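You operate a simulated robot arm through the tools that you are given. There is no shell and no other tool. Be economical: measure what you need, move in short steps, check, and stop when the job is done.

Carry out the task below with a simulated robot arm. There is one attempt and no reset: what you move stays moved.

TASK
Put brown polish on the toe caps of both brown shoes.
Fine: use the brown brush and put it back; shut the polish lid and the drawer. Set down upright: brown brush. A coat counts when it lies all over at full strength: go over it till it gets no stronger.

Only the result counts: the job must be done as asked and must still hold three seconds after the hand-in. Knocking over, shifting, dropping, spilling or breaking anything else fails it. Lids that push on must go on centred and level and be pressed home; caps that screw on are set level and turned clockwise until they are tight.

THE ROBOT
A 7-joint arm with a two-finger parallel gripper, fixed in place. Base frame: the origin is at the foot of the arm, x ahead of it, y to its left, z up. Lengths are in mm, angles in degrees, forces in N, time in s.
With the tool pointing down near the work surface it reaches from about 100 to 680 mm from the base axis. Its first joint turns from -166.0 to 166.0 degrees. Payload 1.57 kg.
The tool frame sits at the grasp point between the pads (the TCP): z along the fingers, y along the line on which they close. The tips reach 30 mm beyond it. The gripper opens to 110 mm. The fingers are 24 mm wide and 12 mm thick; the gripper's body (48 by 112 mm) begins 78 mm behind the TCP.
Orientation is told as [roll, pitch, yaw] about the base's x, y, z axes, in that order, counted from this pose: with the fingers straight down and closing along the base's y, the tool's x points along the base's -x, its y along +y and its z along -z.

THE INTERFACE
- The arm moves only by the tool send_rows. Its argument "targets" is a list that holds one entry, the list of rows, each a list of 7 numbers: the shift along the tool's x, y, z in mm, then the turn, a rotation vector about the tool's x, y, z in degrees, then the gripper command, from -1 (fully open) to 1 (shut), values between in proportion. In form: [[[tx, ty, tz, wx, wy, wz, hand], ...]]. A call has 1 to 10 rows; each row is the pose to reach, as a shift and turn from the pose commanded when the call began, along the tool's axes at that moment. Each row takes 0.2 s and may step no farther than 50 mm and 8.6 degrees from the row before; otherwise, or with a gripper value out of range, the whole call is refused. A pose out of reach is approached as far as the arm can. The call stops where the force on the tool passes 40 N (or 10 N more than at its start, if that is more) or the arm is blocked; 0.2 s more then pass. Each finger travels about 45 mm/s and halts on what it meets, pressing with about 40 N; the grip force reading is that of the motor and also rises with nothing between the fingers. The clock runs only during rows and for 0.2 s after the last one: add rows that repeat a pose to give the fingers time. It gives the time, the measured TCP pose, the force on the tool (base axes), the opening and the grip force at its end, in the units of the frame above (readings bear some noise), with the torque about the TCP (base axes, N m) and any sound that the robot's microphone picked up.
- Cameras (640 x 400 px; columns grow to the right, rows downward): "scene" is fixed at [219.9, 499, 1522.2]; the picture's right is [-0.92, -0.40, 0.00], its down [-0.29, 0.67, -0.68] and it looks along [0.27, -0.63, -0.73] (base axes); focal length 330 px, centre (320, 200). "wrist" rides on the gripper at [70, 16, -141] in the tool frame; the picture's right is [-0.23, 0.97, 0.00], its down [-0.86, -0.20, -0.48] and it looks along [-0.47, -0.11, 0.88] (tool axes); focal length 222 px, centre (320, 200). There is no depth. A picture from a camera that has moved, and an enlarged one, comes with that camera's place and axes in the base frame and with its lens.
- camera(camera): a new picture of that camera. No time passes.
- raise_lower(by): slides the trunk up (or, below 0, down) by that many mm; the arm rides with it, the base frame stays. It gives what a move gives, with no picture.
- zoom(camera, box): a new picture of the part [left, top, right, bottom] of that camera's present view, enlarged. No time passes.
- job_done(): hands the job in; it is judged then, once.

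Work in short steps. Places have to be worked out from the pictures, the camera data and where the tool is seen: move nearer, look again, correct. Check each grasp and each placing, and mend what went wrong. You have 120 turns and 84 pictures in all, those below and enlarged ones among them. Open the gripper and draw the arm clear of the work before you hand the job in, unless the task says otherwise; then end with one line.

The tools are called after "Emit:" as a command line: name --argument value ..., lists and objects as JSON in quotes. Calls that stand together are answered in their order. send_rows: Moves the arm, as the interface text tells. Its arguments: {"type":"object","properties":{"targets":{"type":"array","items":{"type":"array","items":{"type":"array","items":{"type":"number"}}}}},"required":["targets"]} The other tools are called the same way: raise_lower (by) slides the trunk up or down; camera (camera) takes a picture; zoom (camera, box) takes an enlarged picture of a part of a camera's view; job_done () hands the job in.

At the start:

```text
t: 0.0
tool_pos: [351.3, -368.7, 1027.6]
orientation: [0.0, 0.1, -0.1]
force: [0.7, -0.6, -0.3]
torque: [-0.01, 0.02, 0.0]
grip_width: 110.2
gripper_force: 0.1
trunk travel left (down, up): [-525.0, 65.0]
```

scene: 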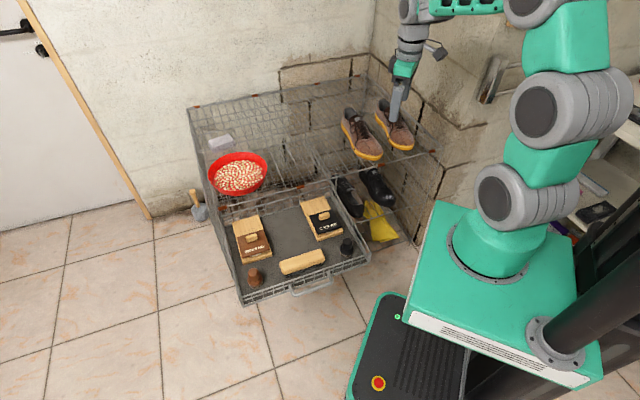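
wrist: 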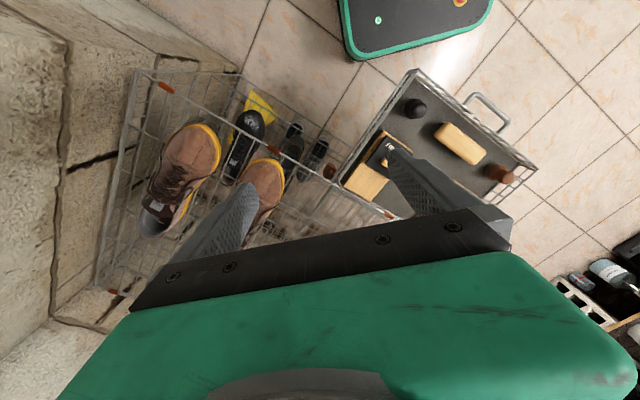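

I start with enlarged views of the drawer and of the shoes.

Emit:
zoom --camera "scene" --box '[210, 180, 370, 300]'

Emit:
zoom --camera "scene" --box '[310, 70, 450, 240]'

```text
3.33 times, centred on (290, 240) of scene
camera zoom: at [219.9, 499.0, 1522.2], right [-0.92, -0.4, 0.0], down [-0.29, 0.67, -0.68], along [0.27, -0.63, -0.73], focal length 1099 px, centre (420, 67)
```

zoom: 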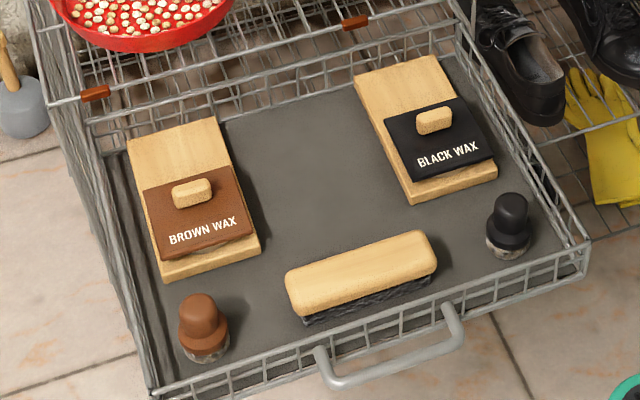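

```text
2.35 times, centred on (380, 155) of scene
camera zoom: at [219.9, 499.0, 1522.2], right [-0.92, -0.4, 0.0], down [-0.29, 0.67, -0.68], along [0.27, -0.63, -0.73], focal length 776 px, centre (179, 306)
```

zoom: 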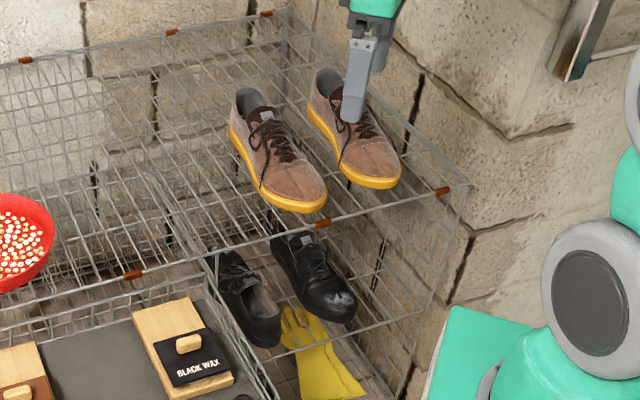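

Rough triangulation puts the brown brush near (624, 83, 583) and the shoe toes near (448,-526) and (340,-620). I move over the drawer for a closer look.

Emit:
send_rows --targets '[[[-12, 44, 5, 0, 0, 0, -1], [-24, 88, 10, 0, 0, 0, -1], [-36, 132, 15, 0, 0, 0, -1], [-48, 176, 20, 0, 0, 0, -1], [-60, 220, 25, 0, 0, 0, -1], [-72, 264, 30, 0, 0, 0, -1], [-84, 308, 35, 0, 0, 0, -1], [-96, 350, 40, 0, 0, 0, -1], [-96, 350, 40, 0, 0, 0, -1]]]'

Emit:
raise_lower --by -200

Emit:
camera --camera "wrist"

```text
t: 2.0
tool_pos: [445.9, -17.2, 988.0]
orientation: [-0.1, 0.1, 0.0]
force: [0.3, 0.3, -0.6]
torque: [0.0, -0.01, 0.01]
grip_width: 109.9
gripper_force: 0.1
trunk travel left (down, up): [-525.0, 65.0]
```

```text
t: 4.2
tool_pos: [445.8, -19.1, 789.2]
orientation: [0.0, 0.0, 0.0]
force: [-0.6, 0.4, -0.5]
torque: [0.02, 0.0, 0.04]
grip_width: 110.0
gripper_force: 0.1
trunk travel left (down, up): [-325.0, 265.0]
```

```text
79 pictures are left
camera wrist: at [376.6, -2.0, 928.7], right [0.23, 0.97, 0.0], down [0.86, -0.2, 0.48], along [0.47, -0.11, -0.88], focal length 222 px, centre (320, 200)
```

wrist: 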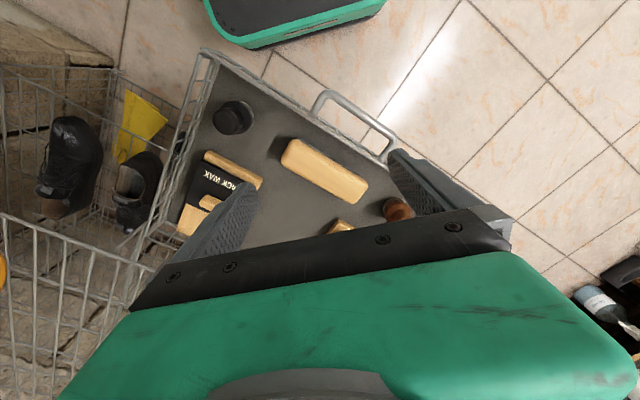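

Emit:
zoom --camera "scene" --box '[230, 250, 278, 280]'

Emit:
zoom --camera "wrist" --box '[180, 40, 440, 250]'

```text
13.33 times, centred on (254, 265) of scene
camera zoom: at [219.9, 499.0, 1522.2], right [-0.92, -0.4, 0.0], down [-0.29, 0.67, -0.68], along [0.27, -0.63, -0.73], focal length 4398 px, centre (1200, -667)
```

zoom: 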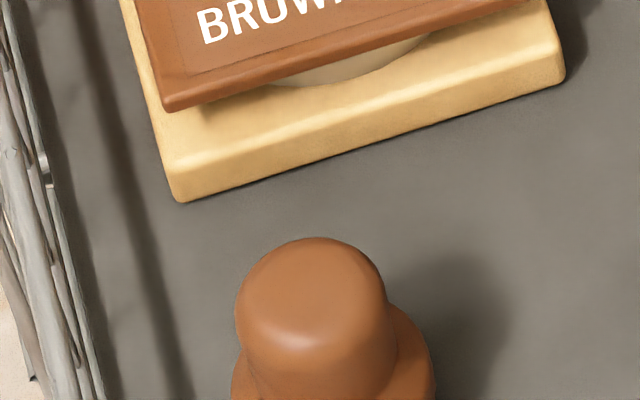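

```text
1.90 times, centred on (310, 145) of wrist
camera zoom: at [376.6, -2.0, 928.7], right [0.23, 0.97, 0.0], down [0.86, -0.2, 0.48], along [0.47, -0.11, -0.88], focal length 423 px, centre (339, 305)
```

zoom: 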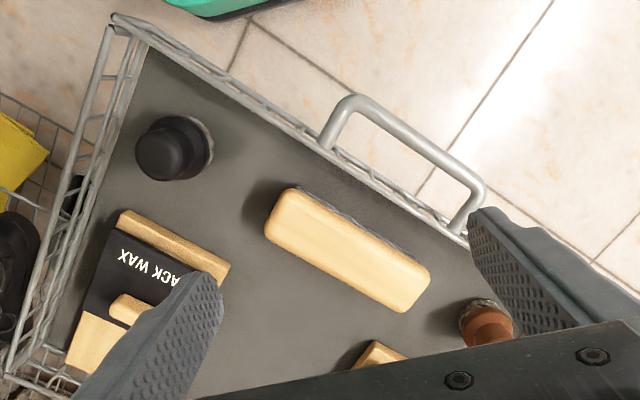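

The drawer is turned 45° to the base. I turn the hand to yaw -45 and go beside the brown wax to view the lid and brush.

Emit:
send_rows --targets '[[[-20, -7, 0, 0, 0, 7.5, 0], [-50, -14, 0, 0, 0, 15, 0.5], [-80, -25, 0, 0, 0, 22.5, 1], [-110, -35, 0, 0, 0, 30, 1], [-140, -50, 0, 0, 0, 37.5, 1], [-165, -70, 0, 0, 0, 45, 1], [-165, -70, 0, 0, 0, 45, 1]]]'

Emit:
camera --camera "wrist"

```text
t: 5.8
tool_pos: [613.2, -88.4, 788.6]
orientation: [0.1, 0.0, -45.0]
force: [0.1, 0.0, 0.2]
torque: [-0.02, 0.01, -0.02]
grip_width: 0.1
gripper_force: 15.7
trunk travel left (down, up): [-325.0, 265.0]
```

```text
76 pictures are left
camera wrist: at [575.9, -27.5, 929.4], right [0.85, 0.53, 0.0], down [0.46, -0.75, 0.48], along [0.25, -0.41, -0.88], focal length 222 px, centre (320, 200)
```

wrist: 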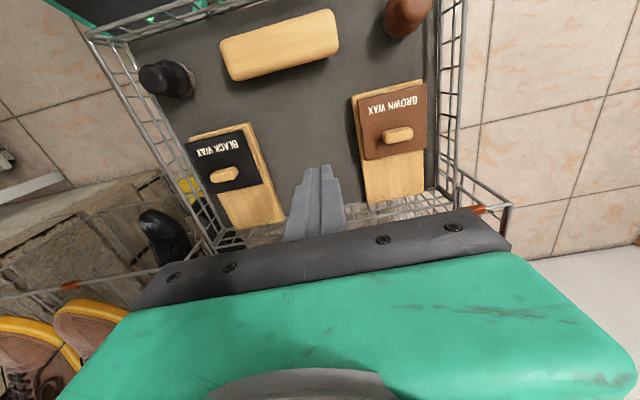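

Emit:
zoom --camera "wrist" --box '[330, 60, 480, 220]'

Emit:
zoom --camera "scene" --box '[228, 206, 276, 246]'

```text
2.50 times, centred on (405, 140) of wrist
camera zoom: at [575.9, -27.5, 929.4], right [0.85, 0.53, 0.0], down [0.46, -0.75, 0.48], along [0.25, -0.41, -0.88], focal length 555 px, centre (108, 350)
```

zoom: 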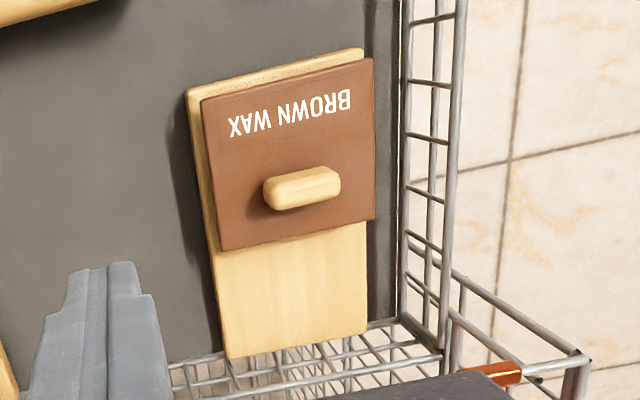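

```text
10.00 times, centred on (252, 226) of scene
camera zoom: at [219.9, 499.0, 1522.2], right [-0.92, -0.4, 0.0], down [-0.29, 0.67, -0.68], along [0.27, -0.63, -0.73], focal length 3298 px, centre (1000, -60)
```

zoom: 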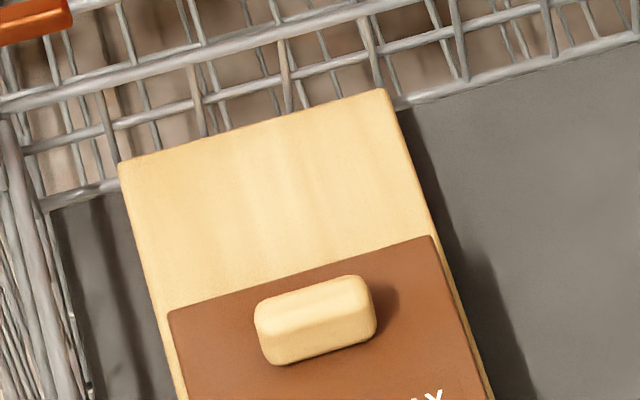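

Brown lid knob triangulates to (701,-29,617), board top z≈579. I move above the knob with the fingers open about 70 mm and see if this radius is reachable with the tool straight down.

Emit:
send_rows --targets '[[[-7, 35, 0, 0, 0, 0, -0.27], [-14, 70, 20, 0, 0, 0, -0.27], [-20.5, 104, 45, 0, 0, 0, -0.27], [-20.5, 104, 69, 0, 0, 0, -0.27], [-20.5, 104, 69, 0, 0, 0, -0.27], [-20.5, 104, 69, 0, 0, 0, -0.27]]]'

Emit:
camera --camera "wrist"

```text
t: 7.2
tool_pos: [698.2, -29.0, 717.4]
orientation: [0.0, 0.1, -45.1]
force: [-0.5, 0.1, -0.4]
torque: [0.01, -0.05, -0.01]
grip_width: 69.8
gripper_force: 0.1
trunk travel left (down, up): [-325.0, 265.0]
```

```text
73 pictures are left
camera wrist: at [661.0, 31.9, 858.6], right [0.85, 0.53, 0.0], down [0.46, -0.75, 0.48], along [0.25, -0.41, -0.88], focal length 222 px, centre (320, 200)
```

wrist: 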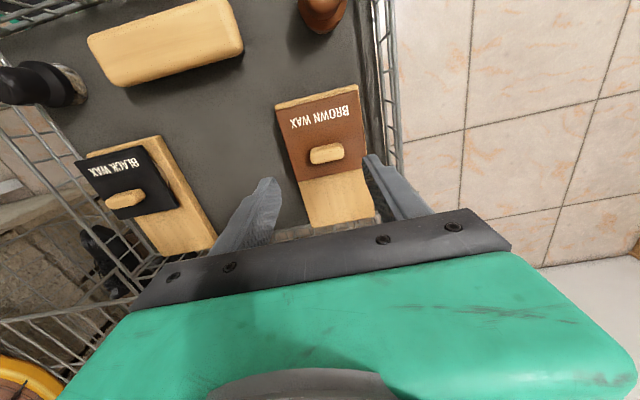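

Reached; the knob lies at about (704,-28). I descend to TCP z≈632 with the tips around the knob, then close.

Emit:
send_rows --targets '[[[-2, 3.5, 30, 0, 0, 0, -0.27], [-2, 3.5, 60, 0, 0, 0, -0.27], [-2, 3.5, 84, 0, 0, 0, -0.27], [-2, 3.5, 84, 0, 0, 0, -0.27]]]'

Emit:
zoom --camera "wrist" --box '[200, 60, 440, 210]'

```text
t: 8.2
tool_pos: [702.5, -27.7, 635.6]
orientation: [0.0, 0.0, -44.9]
force: [-0.3, -0.5, 0.1]
torque: [0.0, 0.03, 0.0]
grip_width: 69.8
gripper_force: 0.1
trunk travel left (down, up): [-325.0, 265.0]
```

```text
2.67 times, centred on (320, 135) of wrist
camera zoom: at [664.0, 32.8, 776.3], right [0.85, 0.53, 0.0], down [0.46, -0.75, 0.48], along [0.25, -0.41, -0.88], focal length 592 px, centre (320, 373)
```

zoom: 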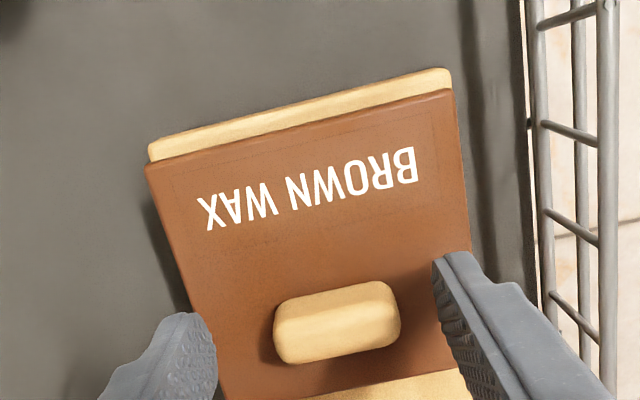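

Knob is between the fingers, a few mm off. I shift slightly, lower 4 mm, and close.

Emit:
send_rows --targets '[[[-3, 3, 4, 0, 0, 0, -0.27], [-3, 3, 4, 0, 0, 0, 0.3], [-3, 3, 4, 0, 0, 0, 1], [-3, 3, 4, 0, 0, 0, 1], [-3, 3, 4, 0, 0, 0, 1], [-3, 3, 4, 0, 0, 0, 1]]]'

```text
t: 9.6
tool_pos: [706.0, -27.2, 631.7]
orientation: [0.0, 0.0, -44.9]
force: [5.1, 3.6, -2.2]
torque: [-0.08, -0.59, -0.07]
grip_width: 39.9
gripper_force: 42.6
trunk travel left (down, up): [-325.0, 265.0]
```

Gripped at 39.9 mm. I try sliding the lid rearwards 16 mm and watch the force.

Emit:
send_rows --targets '[[[-4, 0, 0, 0, 0, 0, 1], [-8, 0, 0, 0, 0, 0, 1], [-12, 0, 0, 0, 0, 0, 1], [-16, 0, 0, 0, 0, 0, 1]]]'

Emit:
camera --camera "scene"

Emit:
zoom --camera "wrist" --box '[200, 60, 440, 210]'

```text
t: 10.6
tool_pos: [718.1, -38.7, 631.7]
orientation: [0.0, 0.0, -44.8]
force: [2.8, 3.0, 6.9]
torque: [0.38, 0.41, 0.53]
grip_width: 39.9
gripper_force: 45.0
trunk travel left (down, up): [-325.0, 265.0]
```

```text
71 pictures are left
```

scene: 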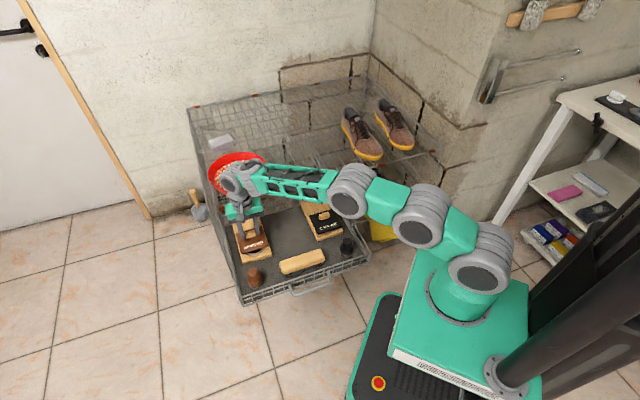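

```text
2.67 times, centred on (320, 135) of wrist
camera zoom: at [680.7, 21.4, 772.4], right [0.85, 0.53, 0.0], down [0.46, -0.75, 0.48], along [0.25, -0.41, -0.88], focal length 592 px, centre (320, 373)
```

zoom: 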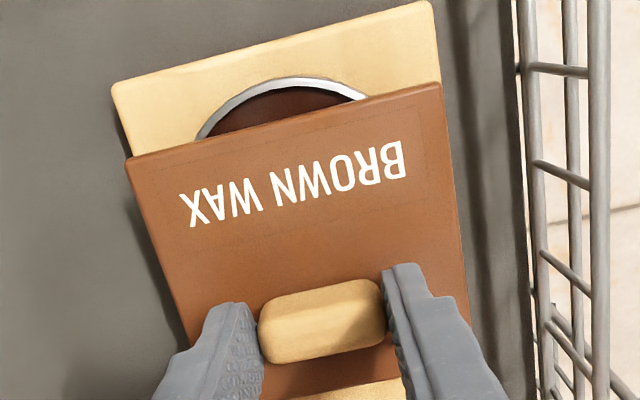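

The lid slides, revealing the wax tin. I continue rearwards another 30 mm and check clearance to the bowl.

Emit:
send_rows --targets '[[[-6, 0, 0, 0, 0, 0, 1], [-12, 0, 0, 0, 0, 0, 1], [-18, 0, 0, 0, 0, 0, 1], [-24, 0, 0, 0, 0, 0, 1], [-30, 0, 0, 0, 0, 0, 1]]]'

Emit:
zoom --camera "scene" --box '[180, 120, 320, 290]'

Emit:
camera --camera "wrist"

```text
t: 11.8
tool_pos: [739.5, -60.3, 630.9]
orientation: [0.0, 0.0, -45.0]
force: [1.7, 2.6, 5.1]
torque: [0.52, 0.34, 0.02]
grip_width: 39.9
gripper_force: 44.9
trunk travel left (down, up): [-325.0, 265.0]
```

```text
2.35 times, centred on (250, 205) of scene
camera zoom: at [219.9, 499.0, 1522.2], right [-0.92, -0.4, 0.0], down [-0.29, 0.67, -0.68], along [0.27, -0.63, -0.73], focal length 776 px, centre (485, 188)
```

zoom: 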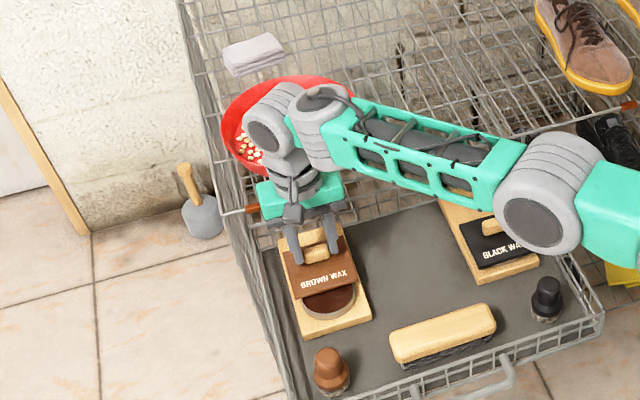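

```text
68 pictures are left
camera wrist: at [702.3, 0.0, 772.4], right [0.85, 0.53, 0.0], down [0.46, -0.75, 0.48], along [0.25, -0.41, -0.88], focal length 222 px, centre (320, 200)
```

wrist: 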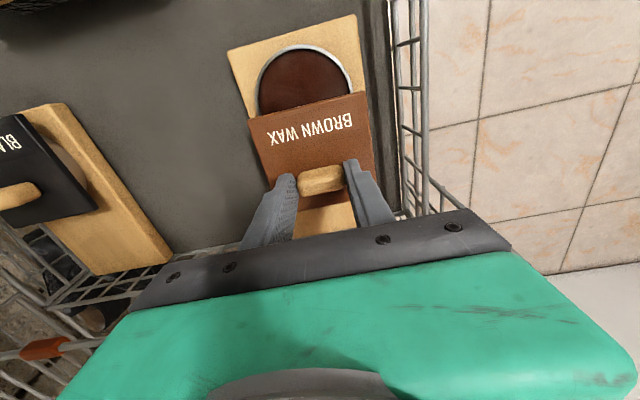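

Body of gripper is nearing the bowl's rim, while the tin is only about half exposed. I release, lean the hand 24° so its body moves frontward, and re-grip the knob.

Emit:
send_rows --targets '[[[0, 0, 0, 0, 0, 0, -0.2], [0, 0, -1, 0, 0, 0, -0.2], [3, 0, -2, 0, -8, 0, -0.2], [6, 0, -3, 0, -16, 0, -0.2], [10, 0, -3, 0, -24, 0, -0.2], [10, 0, -3, 0, -24, 0, 1], [10, 0, -3, 0, -24, 0, 1], [10, 0, -3, 0, -24, 0, 1]]]'

Emit:
camera --camera "wrist"

```text
t: 13.6
tool_pos: [733.6, -53.4, 634.4]
orientation: [-0.1, -24.0, -44.9]
force: [0.3, 1.4, -1.6]
torque: [-0.54, -0.56, -0.01]
grip_width: 39.8
gripper_force: 25.5
trunk travel left (down, up): [-325.0, 265.0]
```

```text
67 pictures are left
camera wrist: at [658.4, 43.8, 733.6], right [0.83, 0.54, 0.09], down [0.27, -0.56, 0.79], along [0.48, -0.63, -0.61], focal length 222 px, centre (320, 200)
```

wrist: 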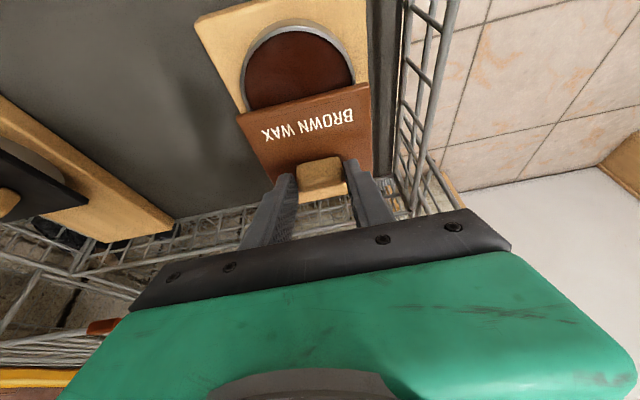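

Re-gripped. Now I push a further 32 mm rearwards horizontally.

Emit:
send_rows --targets '[[[-5.5, 0, 2.4, 0, 0, 0, 1], [-11, 0, 4.9, 0, 0, 0, 1], [-16.5, 0, 7.3, 0, 0, 0, 1], [-22, 0, 9.8, 0, 0, 0, 1], [-29, 0, 12.9, 0, 0, 0, 1], [-29, 0, 12.9, 0, 0, 0, 1]]]'

Emit:
camera --camera "wrist"

Emit:
zoom --camera "scene" --box '[180, 120, 320, 290]'

```text
t: 15.0
tool_pos: [754.7, -76.9, 634.0]
orientation: [-0.2, -23.9, -45.0]
force: [0.6, 0.9, -4.4]
torque: [0.2, 0.26, 0.19]
grip_width: 39.8
gripper_force: 45.0
trunk travel left (down, up): [-325.0, 265.0]
```

```text
66 pictures are left
camera wrist: at [681.4, 21.1, 733.8], right [0.84, 0.54, 0.09], down [0.28, -0.56, 0.78], along [0.48, -0.63, -0.61], focal length 222 px, centre (320, 200)
```

wrist: 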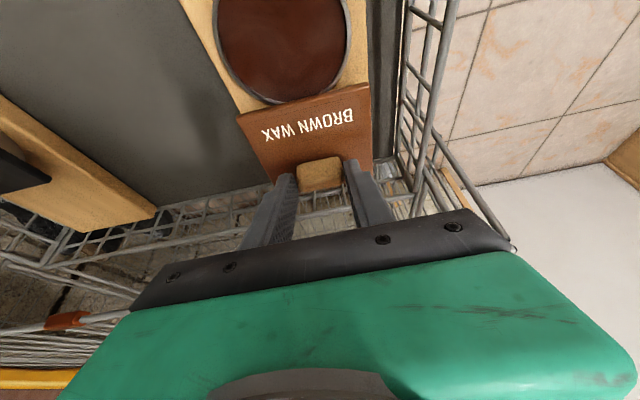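

```text
2.35 times, centred on (250, 205) of scene
camera zoom: at [219.9, 499.0, 1522.2], right [-0.92, -0.4, 0.0], down [-0.29, 0.67, -0.68], along [0.27, -0.63, -0.73], focal length 776 px, centre (485, 188)
```

zoom: 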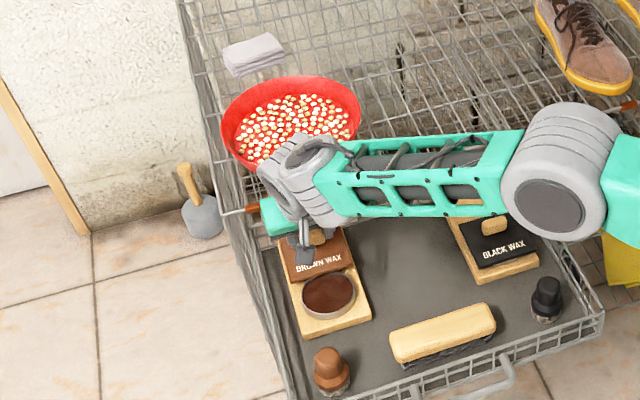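

The tin is fully exposed, centred near (697,-22). I release, retreat along the fingers, straighten up, and stop with the camera above the brown brush.

Emit:
send_rows --targets '[[[0, 0, 0, 0, 0, 0, -0.2], [0, 0, 0, 0, 0, 0, -0.2], [0, 0, -30, 0, 0, 0, -0.2], [0, 0, -60, 0, 0, 0, -0.2], [27, 1, -95, 0, 8, 0, -0.2], [54, 3, -129, 0, 16, 0, -0.2], [81.6, 4, -163, 0, 24, 0, -0.2], [81.6, 4, -163, 0, 24, 0, -0.2]]]'

Emit:
camera --camera "wrist"

```text
t: 16.8
tool_pos: [659.9, 26.0, 748.1]
orientation: [0.0, 0.1, -45.0]
force: [0.5, -0.8, 0.3]
torque: [-0.02, 0.0, 0.02]
grip_width: 65.9
gripper_force: 0.1
trunk travel left (down, up): [-325.0, 265.0]
```

```text
64 pictures are left
camera wrist: at [622.9, 86.6, 890.2], right [0.85, 0.53, 0.0], down [0.46, -0.75, 0.48], along [0.25, -0.41, -0.88], focal length 222 px, centre (320, 200)
```

wrist: 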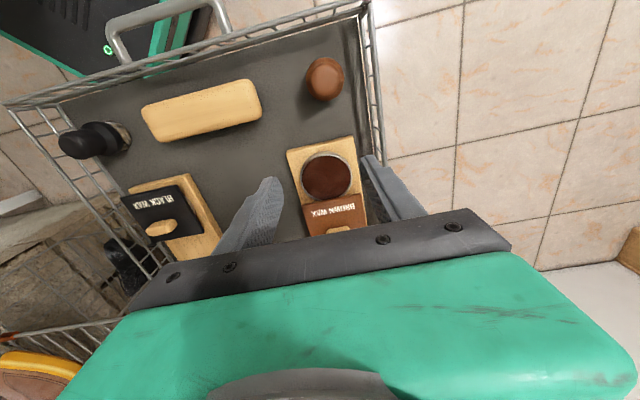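

Emit:
zoom --camera "wrist" --box '[270, 30, 420, 130]'

Emit:
zoom --camera "scene" --box '[230, 260, 286, 306]'

```text
4.00 times, centred on (345, 80) of wrist
camera zoom: at [622.9, 86.6, 890.2], right [0.85, 0.53, 0.0], down [0.46, -0.75, 0.48], along [0.25, -0.41, -0.88], focal length 888 px, centre (220, 680)
```

zoom: 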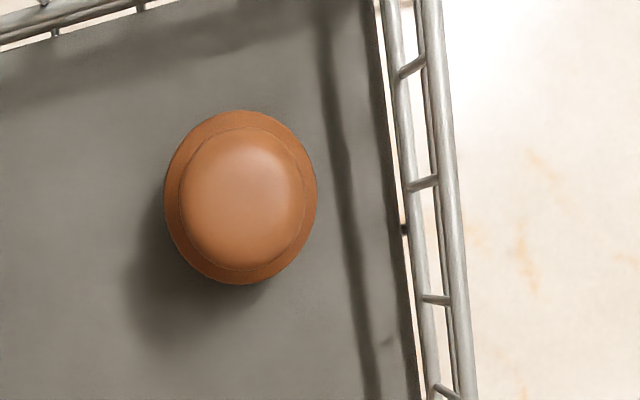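

```text
8.70 times, centred on (258, 283) of scene
camera zoom: at [219.9, 499.0, 1522.2], right [-0.92, -0.4, 0.0], down [-0.29, 0.67, -0.68], along [0.27, -0.63, -0.73], focal length 2868 px, centre (859, -522)
```

zoom: 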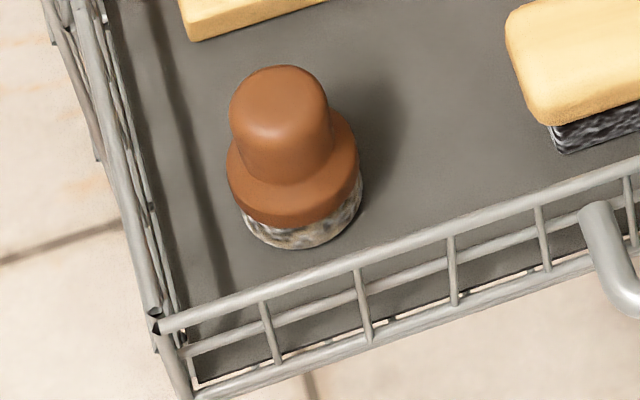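

Brown brush measured at ≈(628,88), handle top z≈615, diameter ≈35. I go over it and lower to z≈624.

Emit:
send_rows --targets '[[[34, 11, 0, 0, 0, 0, -0.2], [67, 21, 20, 0, 0, 0, -0.2], [67, 21, 65, 0, 0, 0, -0.2], [67, 21, 100, 0, 0, 0, -0.2], [67, 21, 124, 0, 0, 0, -0.2], [67, 21, 124, 0, 0, 0, -0.2]]]'

Emit:
camera --camera "wrist"

Emit:
zoom --camera "scene" --box '[220, 230, 300, 306]'

```text
t: 18.2
tool_pos: [626.3, 88.1, 624.7]
orientation: [0.0, -0.1, -45.0]
force: [0.8, -0.1, -0.2]
torque: [0.0, 0.0, 0.0]
grip_width: 65.7
gripper_force: 0.1
trunk travel left (down, up): [-325.0, 265.0]
```

```text
61 pictures are left
camera wrist: at [588.9, 149.0, 765.5], right [0.85, 0.53, 0.0], down [0.46, -0.75, 0.48], along [0.25, -0.41, -0.88], focal length 222 px, centre (320, 200)
```

wrist: 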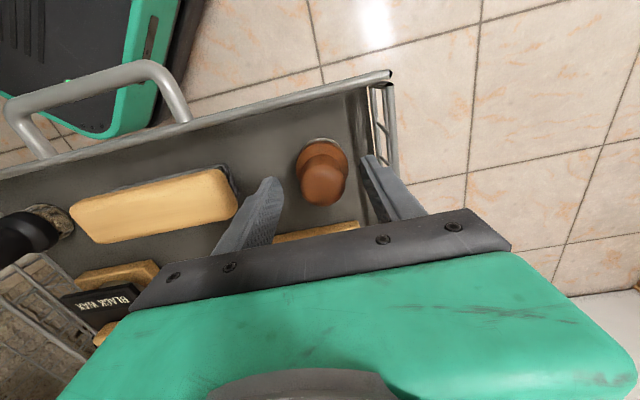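

```text
5.26 times, centred on (260, 268) of scene
camera zoom: at [219.9, 499.0, 1522.2], right [-0.92, -0.4, 0.0], down [-0.29, 0.67, -0.68], along [0.27, -0.63, -0.73], focal length 1736 px, centre (636, -158)
```

zoom: 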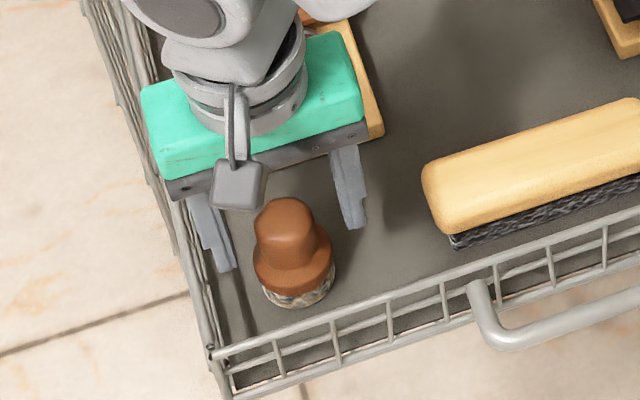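

Centred well. The handle is tall enough, so I lower 14 mm more and close.

Emit:
send_rows --targets '[[[-1, 1, 7, 0, 0, 0, -0.2], [-1, 1, 14, 0, 0, 0, -0.2], [-1, 1, 14, 0, 0, 0, 0.3], [-1, 1, 14, 0, 0, 0, 1], [-1, 1, 14, 0, 0, 0, 1], [-1, 1, 14, 0, 0, 0, 1]]]'

Emit:
zoom --camera "scene" --box '[220, 230, 300, 306]'

```text
t: 19.6
tool_pos: [628.6, 88.4, 612.3]
orientation: [0.2, -0.1, -45.0]
force: [-2.3, 0.2, 13.5]
torque: [0.0, 0.04, -0.01]
grip_width: 38.7
gripper_force: 34.1
trunk travel left (down, up): [-325.0, 265.0]
```

```text
5.26 times, centred on (260, 268) of scene
camera zoom: at [219.9, 499.0, 1522.2], right [-0.92, -0.4, 0.0], down [-0.29, 0.67, -0.68], along [0.27, -0.63, -0.73], focal length 1736 px, centre (636, -158)
```

zoom: 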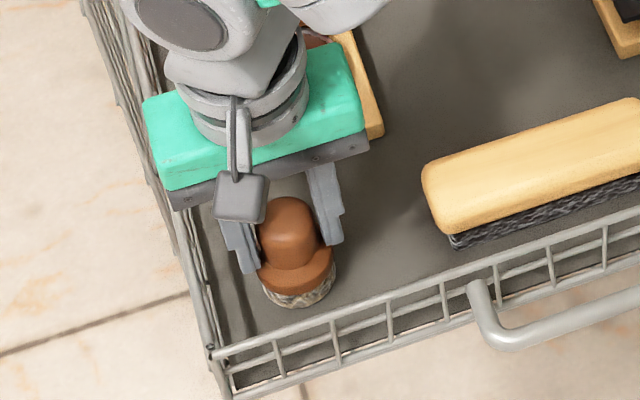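

Gripped (38.7 mm), tips resting on the flange. I lift 70 mm and check the brush in the hand.

Emit:
send_rows --targets '[[[0, 0, -20, 0, 0, 0, 1], [0, 0, -45, 0, 0, 0, 1], [0, 0, -75, 0, 0, 0, 1], [0, 0, -75, 0, 0, 0, 1]]]'

Emit:
zoom --camera "scene" --box '[220, 220, 300, 296]'

```text
t: 20.6
tool_pos: [628.6, 87.3, 686.0]
orientation: [0.0, 0.1, -45.0]
force: [0.9, -1.6, 0.0]
torque: [0.02, -0.01, 0.0]
grip_width: 0.2
gripper_force: 21.4
trunk travel left (down, up): [-325.0, 265.0]
```

```text
5.26 times, centred on (260, 258) of scene
camera zoom: at [219.9, 499.0, 1522.2], right [-0.92, -0.4, 0.0], down [-0.29, 0.67, -0.68], along [0.27, -0.63, -0.73], focal length 1736 px, centre (636, -105)
```

zoom: 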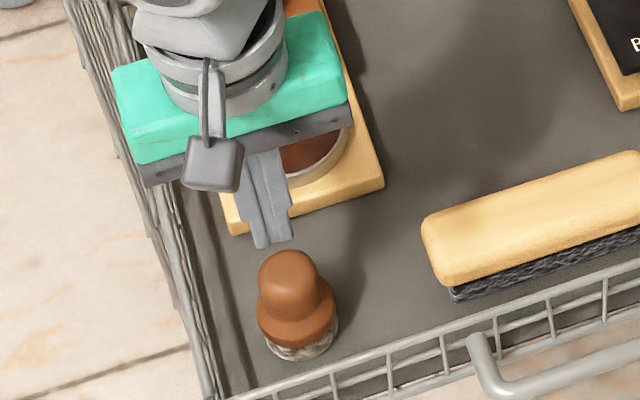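

The brush slipped out and still stands. I look closely to refine its position and shape.

Emit:
send_rows --targets '[[[0, 0, 0, 0, 0, 0, -0.2], [0, 0, 0, 0, 0, 0, -0.2], [0, 0, 0, 0, 0, 0, -0.2]]]'

Emit:
zoom --camera "wrist" --box '[220, 80, 440, 220]'

```text
t: 21.4
tool_pos: [628.5, 88.4, 686.1]
orientation: [0.1, 0.0, -45.0]
force: [-0.9, -0.2, 0.3]
torque: [0.03, 0.02, -0.02]
grip_width: 66.1
gripper_force: 0.6
trunk travel left (down, up): [-325.0, 265.0]
```

```text
2.86 times, centred on (330, 150) of wrist
camera zoom: at [591.2, 148.6, 827.5], right [0.85, 0.53, 0.0], down [0.46, -0.75, 0.48], along [0.25, -0.41, -0.88], focal length 635 px, centre (291, 343)
```

zoom: 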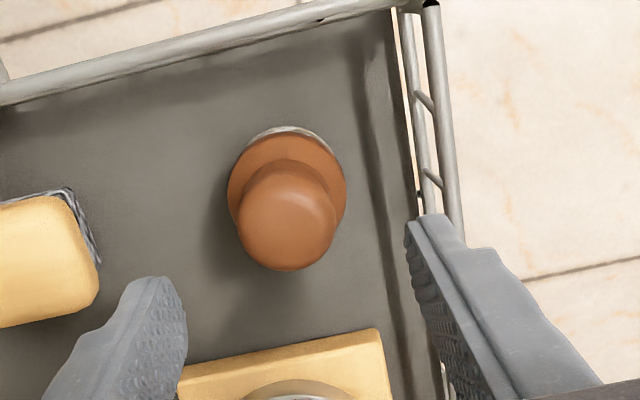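

Position confirmed at ≈(627,89), top z≈616; the tips had closed on the flared base. I re-grip 10 mm higher.

Emit:
send_rows --targets '[[[-1, 0, 30, 0, 0, 0, -0.2], [0, 0, 63, 0, 0, 0, -0.2], [0, 0, 63, 0, 0, 0, 0.3], [0, 0, 63, 0, 0, 0, 1], [0, 0, 63, 0, 0, 0, 1], [0, 0, 63, 0, 0, 0, 1], [0, 0, 63, 0, 0, 0, 1]]]'

Emit:
zoom --camera "wrist" --box '[220, 80, 440, 220]'

```text
t: 23.0
tool_pos: [629.4, 88.6, 622.2]
orientation: [0.0, -0.1, -45.0]
force: [0.1, -0.3, 0.7]
torque: [-0.03, 0.04, -0.01]
grip_width: 32.4
gripper_force: 39.6
trunk travel left (down, up): [-325.0, 265.0]
```

```text
2.86 times, centred on (330, 150) of wrist
camera zoom: at [591.6, 148.8, 763.2], right [0.85, 0.53, 0.0], down [0.46, -0.75, 0.48], along [0.25, -0.41, -0.88], focal length 635 px, centre (291, 343)
```

zoom: 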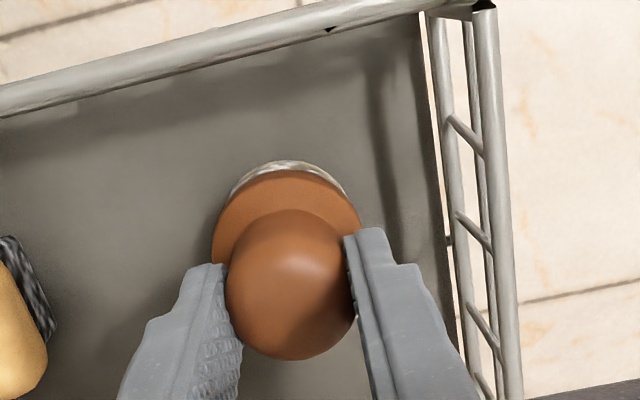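

Grip is good but the handle is ~7 mm forward of the pads' middle; I re-centre, close again and lift.

Emit:
send_rows --targets '[[[0, 0, 0, 0, 0, 0, 0.1], [0, 0, 0, 0, 0, 0, 0.1], [6, 0, 0, 0, 0, 0, 0.1], [6, 0, 0, 0, 0, 0, 1], [6, 0, 0, 0, 0, 0, 1], [6, 0, 0, 0, 0, 0, 1], [6, 0, -5, 0, 0, 0, 1], [6, 0, -25, 0, 0, 0, 1], [6, 0, -65, 0, 0, 0, 1], [6, 0, -65, 0, 0, 0, 1]]]'

Emit:
zoom --camera "scene" --box '[220, 220, 300, 296]'

Emit:
zoom --camera "wrist" --box '[220, 80, 440, 220]'

```text
t: 25.2
tool_pos: [622.3, 91.2, 687.8]
orientation: [0.0, 0.0, -45.0]
force: [-0.6, 0.5, -0.5]
torque: [0.0, 0.02, -0.01]
grip_width: 32.1
gripper_force: 40.0
trunk travel left (down, up): [-325.0, 265.0]
```

```text
5.26 times, centred on (260, 258) of scene
camera zoom: at [219.9, 499.0, 1522.2], right [-0.92, -0.4, 0.0], down [-0.29, 0.67, -0.68], along [0.27, -0.63, -0.73], focal length 1736 px, centre (636, -105)
```

zoom: 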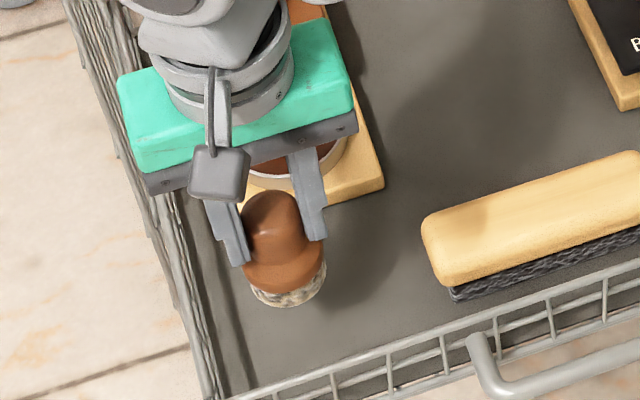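

```text
2.86 times, centred on (330, 150) of wrist
camera zoom: at [585.1, 152.4, 828.6], right [0.85, 0.53, 0.0], down [0.46, -0.75, 0.48], along [0.25, -0.41, -0.88], focal length 635 px, centre (291, 343)
```

zoom: 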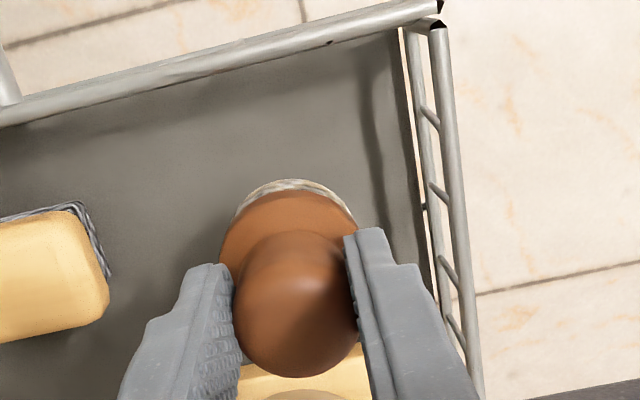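

Brush is held upright. I carry it above the tin centre.

Emit:
send_rows --targets '[[[-33, -7, -10, 0, 0, 0, 1], [-66, -14, -10, 0, 0, 0, 1], [-100, -21, -10, 0, 0, 0, 1], [-133, -27, -5, 0, 0, 0, 1], [-133, -27, 0, 0, 0, 0, 1], [-133, -27, 0, 0, 0, 0, 1]]]'

Emit:
camera --camera "wrist"

Emit:
zoom --camera "scene" --box '[220, 200, 300, 276]'

```text
t: 26.6
tool_pos: [699.8, -21.4, 687.5]
orientation: [0.0, -0.1, -45.0]
force: [-0.6, 0.6, -1.1]
torque: [-0.01, 0.04, 0.01]
grip_width: 32.0
gripper_force: 39.9
trunk travel left (down, up): [-325.0, 265.0]
```

```text
53 pictures are left
camera wrist: at [661.6, 39.6, 829.0], right [0.85, 0.53, 0.0], down [0.46, -0.75, 0.48], along [0.25, -0.41, -0.88], focal length 222 px, centre (320, 200)
```

wrist: 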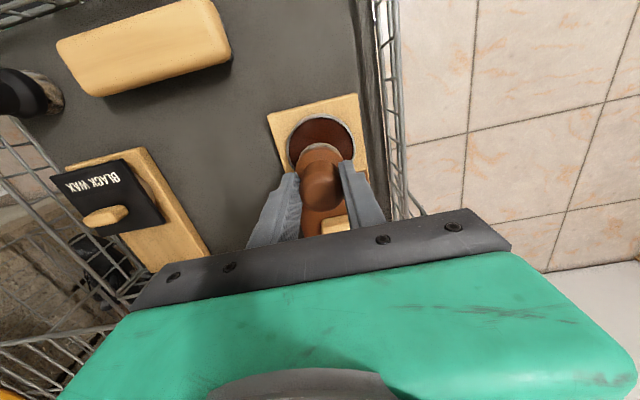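

```text
5.26 times, centred on (260, 238) of scene
camera zoom: at [219.9, 499.0, 1522.2], right [-0.92, -0.4, 0.0], down [-0.29, 0.67, -0.68], along [0.27, -0.63, -0.73], focal length 1736 px, centre (636, 0)
```

zoom: 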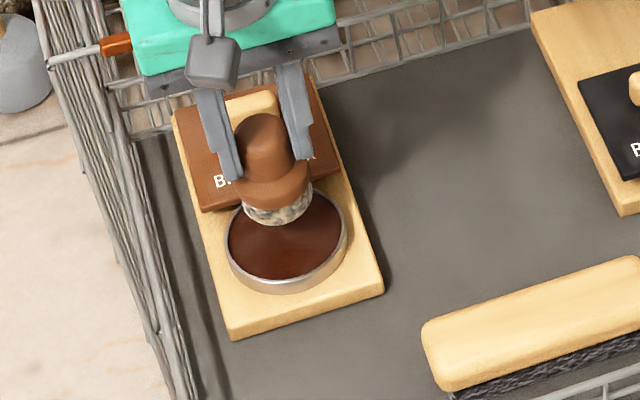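

Tin centre ≈(695,-18). I shift there and lower in small steps until the bristles touch wax.

Emit:
send_rows --targets '[[[5.5, -1.5, 10, 0, 0, 0, 1], [5.5, -1.5, 24, 0, 0, 0, 1], [5.5, -1.5, 28, 0, 0, 0, 1], [5.5, -1.5, 31, 0, 0, 0, 1], [5.5, -1.5, 34, 0, 0, 0, 1], [5.5, -1.5, 36, 0, 0, 0, 1]]]'

Emit:
zoom --camera "scene" --box '[220, 200, 300, 276]'

```text
t: 28.0
tool_pos: [694.9, -17.4, 651.0]
orientation: [0.0, 0.0, -45.0]
force: [0.3, 0.7, 0.5]
torque: [-0.01, 0.03, 0.01]
grip_width: 32.1
gripper_force: 40.5
trunk travel left (down, up): [-325.0, 265.0]
```

```text
5.26 times, centred on (260, 238) of scene
camera zoom: at [219.9, 499.0, 1522.2], right [-0.92, -0.4, 0.0], down [-0.29, 0.67, -0.68], along [0.27, -0.63, -0.73], focal length 1736 px, centre (636, 0)
```

zoom: 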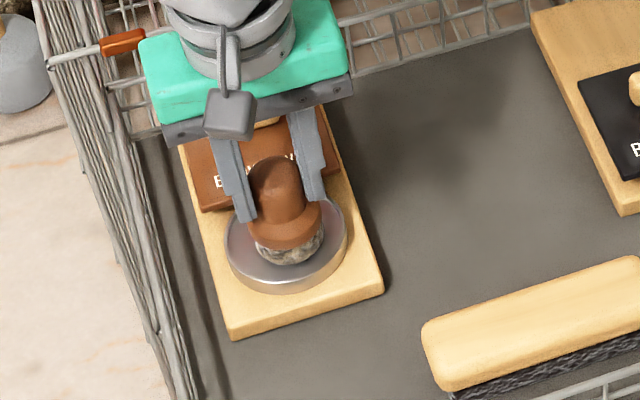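

The tin's look has changed from brown to grey; I check from the wrist.

Emit:
zoom --camera "wrist" --box '[240, 80, 400, 200]'

```text
3.33 times, centred on (320, 140) of wrist
camera zoom: at [656.2, 43.3, 792.8], right [0.85, 0.53, 0.0], down [0.46, -0.75, 0.48], along [0.25, -0.41, -0.88], focal length 740 px, centre (320, 400)
```

zoom: 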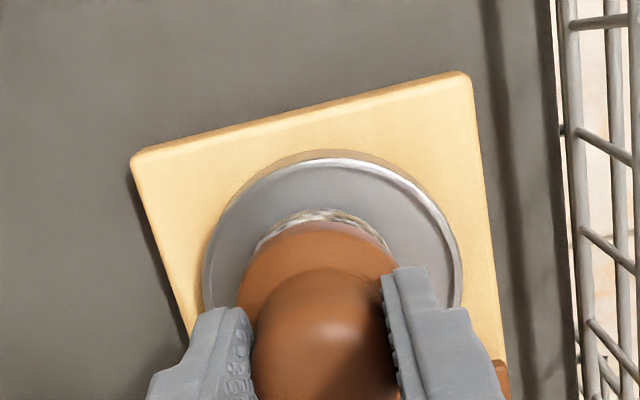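

Wax vanished from the dish, perhaps taken up by the brush. I lower a little further to touch, then lift and look.

Emit:
send_rows --targets '[[[0, 0, 3, 0, 0, 0, 1], [0, 0, 6, 0, 0, 0, 1], [0, 0, 8, 0, 0, 0, 1], [0, 0, 10, 0, 0, 0, 1], [0, 0, 12, 0, 0, 0, 1]]]'

Emit:
zoom --camera "scene" --box '[220, 200, 300, 276]'

```text
t: 29.2
tool_pos: [694.5, -17.1, 644.1]
orientation: [0.3, -0.2, -45.0]
force: [-1.9, 0.8, 27.8]
torque: [0.09, -0.09, 0.04]
grip_width: 32.3
gripper_force: 40.2
trunk travel left (down, up): [-325.0, 265.0]
```

```text
5.26 times, centred on (260, 238) of scene
camera zoom: at [219.9, 499.0, 1522.2], right [-0.92, -0.4, 0.0], down [-0.29, 0.67, -0.68], along [0.27, -0.63, -0.73], focal length 1736 px, centre (636, 0)
```

zoom: 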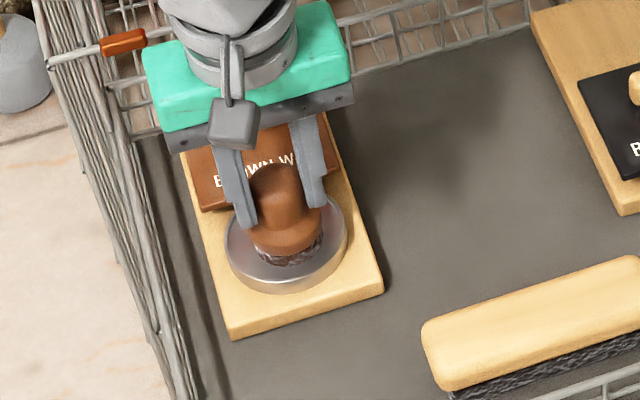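

Firm contact at TCP z≈644, bristles now dark. I lift and inspect brush and dish.

Emit:
send_rows --targets '[[[0, 0, -20, 0, 0, 0, 1], [0, 0, -50, 0, 0, 0, 1], [0, 0, -80, 0, 0, 0, 1], [0, 0, -80, 0, 0, 0, 1]]]'

Emit:
zoom --camera "scene" --box '[220, 190, 300, 266]'

```text
t: 30.2
tool_pos: [692.9, -17.6, 718.9]
orientation: [0.0, 0.0, -45.1]
force: [-0.1, 0.2, -0.5]
torque: [0.02, -0.02, 0.01]
grip_width: 32.1
gripper_force: 40.1
trunk travel left (down, up): [-325.0, 265.0]
```

```text
5.26 times, centred on (260, 228) of scene
camera zoom: at [219.9, 499.0, 1522.2], right [-0.92, -0.4, 0.0], down [-0.29, 0.67, -0.68], along [0.27, -0.63, -0.73], focal length 1736 px, centre (636, 53)
```

zoom: 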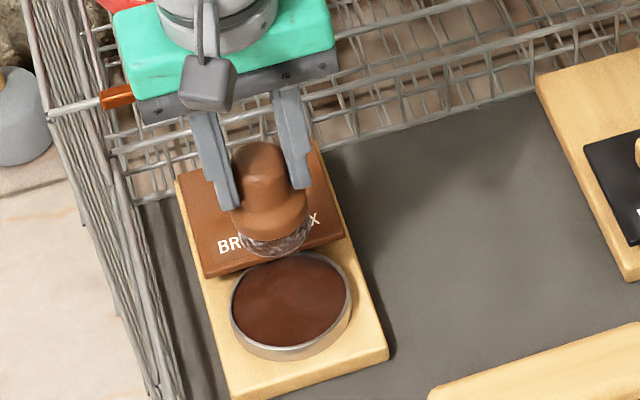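

The dish is still full and bristles are a bit tinted. I dip again with a gentle swirl to load fully.

Emit:
send_rows --targets '[[[1, 0, 35, 0, 0, 0, 1], [1, 0, 68, 0, 0, 0, 1], [1, 0, 75, 0, 0, 0, 1], [8, 0, 75, 0, 0, 0, 1], [1, 8, 75, 0, 0, 0, 1], [-6, 0, 75, 0, 0, 0, 1], [1, -8, 75, 0, 0, 0, 1], [8, 0, 75, 0, 0, 0, 1], [1, 0, 72, 0, 0, 0, 1], [1, 0, 35, 0, 0, 0, 1]]]'

Emit:
zoom --camera "scene" --box '[220, 190, 300, 266]'

```text
t: 32.4
tool_pos: [692.2, -16.0, 681.2]
orientation: [-0.2, 0.1, -44.9]
force: [0.0, 1.1, -0.4]
torque: [-0.01, 0.0, 0.0]
grip_width: 31.8
gripper_force: 40.0
trunk travel left (down, up): [-325.0, 265.0]
```

```text
5.26 times, centred on (260, 228) of scene
camera zoom: at [219.9, 499.0, 1522.2], right [-0.92, -0.4, 0.0], down [-0.29, 0.67, -0.68], along [0.27, -0.63, -0.73], focal length 1736 px, centre (636, 53)
```

zoom: 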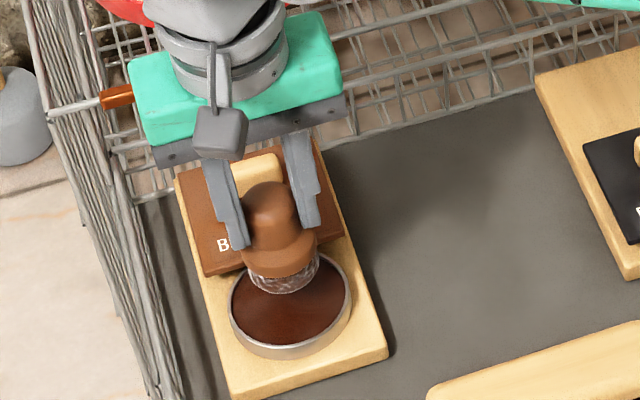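

Brush is loaded. I raise it and carry it toward a viewpoint over the shoes.

Emit:
send_rows --targets '[[[0, 0, -48, 0, 0, 0, 1], [-5, -30, -85, 0, 0, 0, 1], [-13, -75, -100, 0, 0, 0, 1], [-21, -121, -115, 0, 0, 0, 1], [-29, -167, -130, 0, 0, 0, 1], [-37, -213, -145, 0, 0, 0, 1], [-45, -259, -160, 0, 0, 0, 1], [-53, -305, -175, 0, 0, 0, 1], [-61, -351, -190, 0, 0, 0, 1], [-69, -397, -205, 0, 0, 0, 1]]]'

Emit:
camera --camera "wrist"

Emit:
camera --camera "scene"

```text
t: 34.6
tool_pos: [459.4, -348.2, 887.5]
orientation: [0.0, 0.0, -45.0]
force: [-0.1, -0.6, 0.0]
torque: [-0.01, 0.01, -0.01]
grip_width: 32.2
gripper_force: 40.3
trunk travel left (down, up): [-325.0, 265.0]
```

```text
46 pictures are left
camera wrist: at [421.5, -286.7, 1029.4], right [0.85, 0.53, 0.0], down [0.46, -0.75, 0.48], along [0.25, -0.41, -0.88], focal length 222 px, centre (320, 200)
```

wrist: 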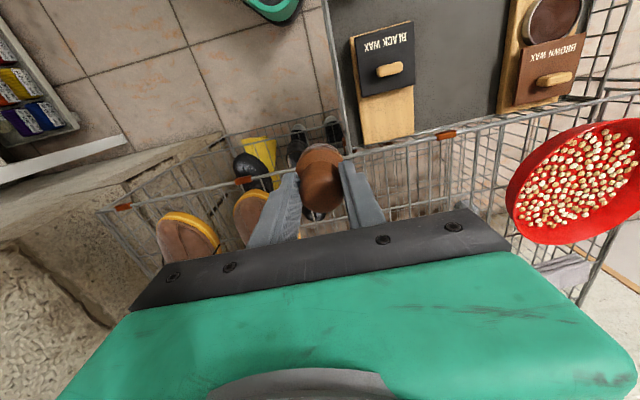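

```text
45 pictures are left
```

scene: 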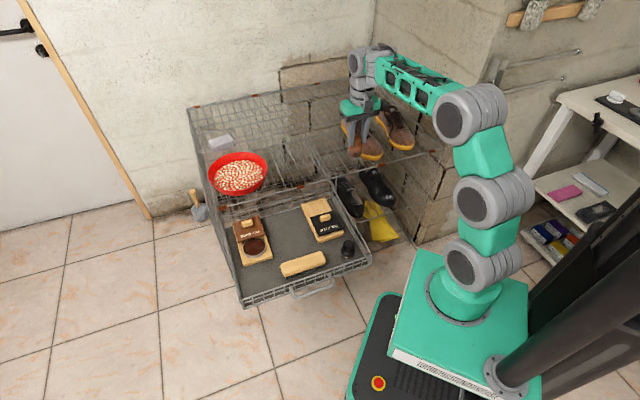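

Emit:
zoom --camera "wrist" --box '[130, 130, 350, 270]'

Emit:
zoom --camera "scene" --box '[320, 90, 430, 170]'

```text
2.86 times, centred on (240, 200) of wrist
camera zoom: at [421.5, -286.7, 1029.4], right [0.85, 0.53, 0.0], down [0.46, -0.75, 0.48], along [0.25, -0.41, -0.88], focal length 635 px, centre (549, 200)
```

zoom: 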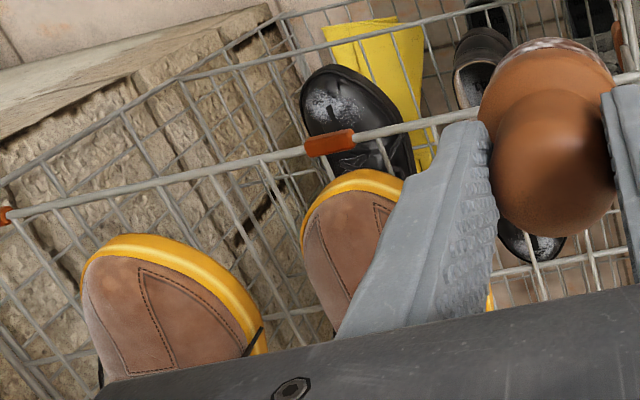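

```text
5.00 times, centred on (375, 130) of scene
camera zoom: at [219.9, 499.0, 1522.2], right [-0.92, -0.4, 0.0], down [-0.29, 0.67, -0.68], along [0.27, -0.63, -0.73], focal length 1649 px, centre (45, 550)
```

zoom: 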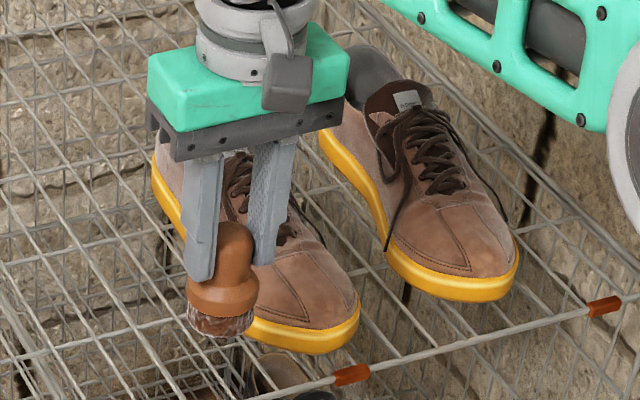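

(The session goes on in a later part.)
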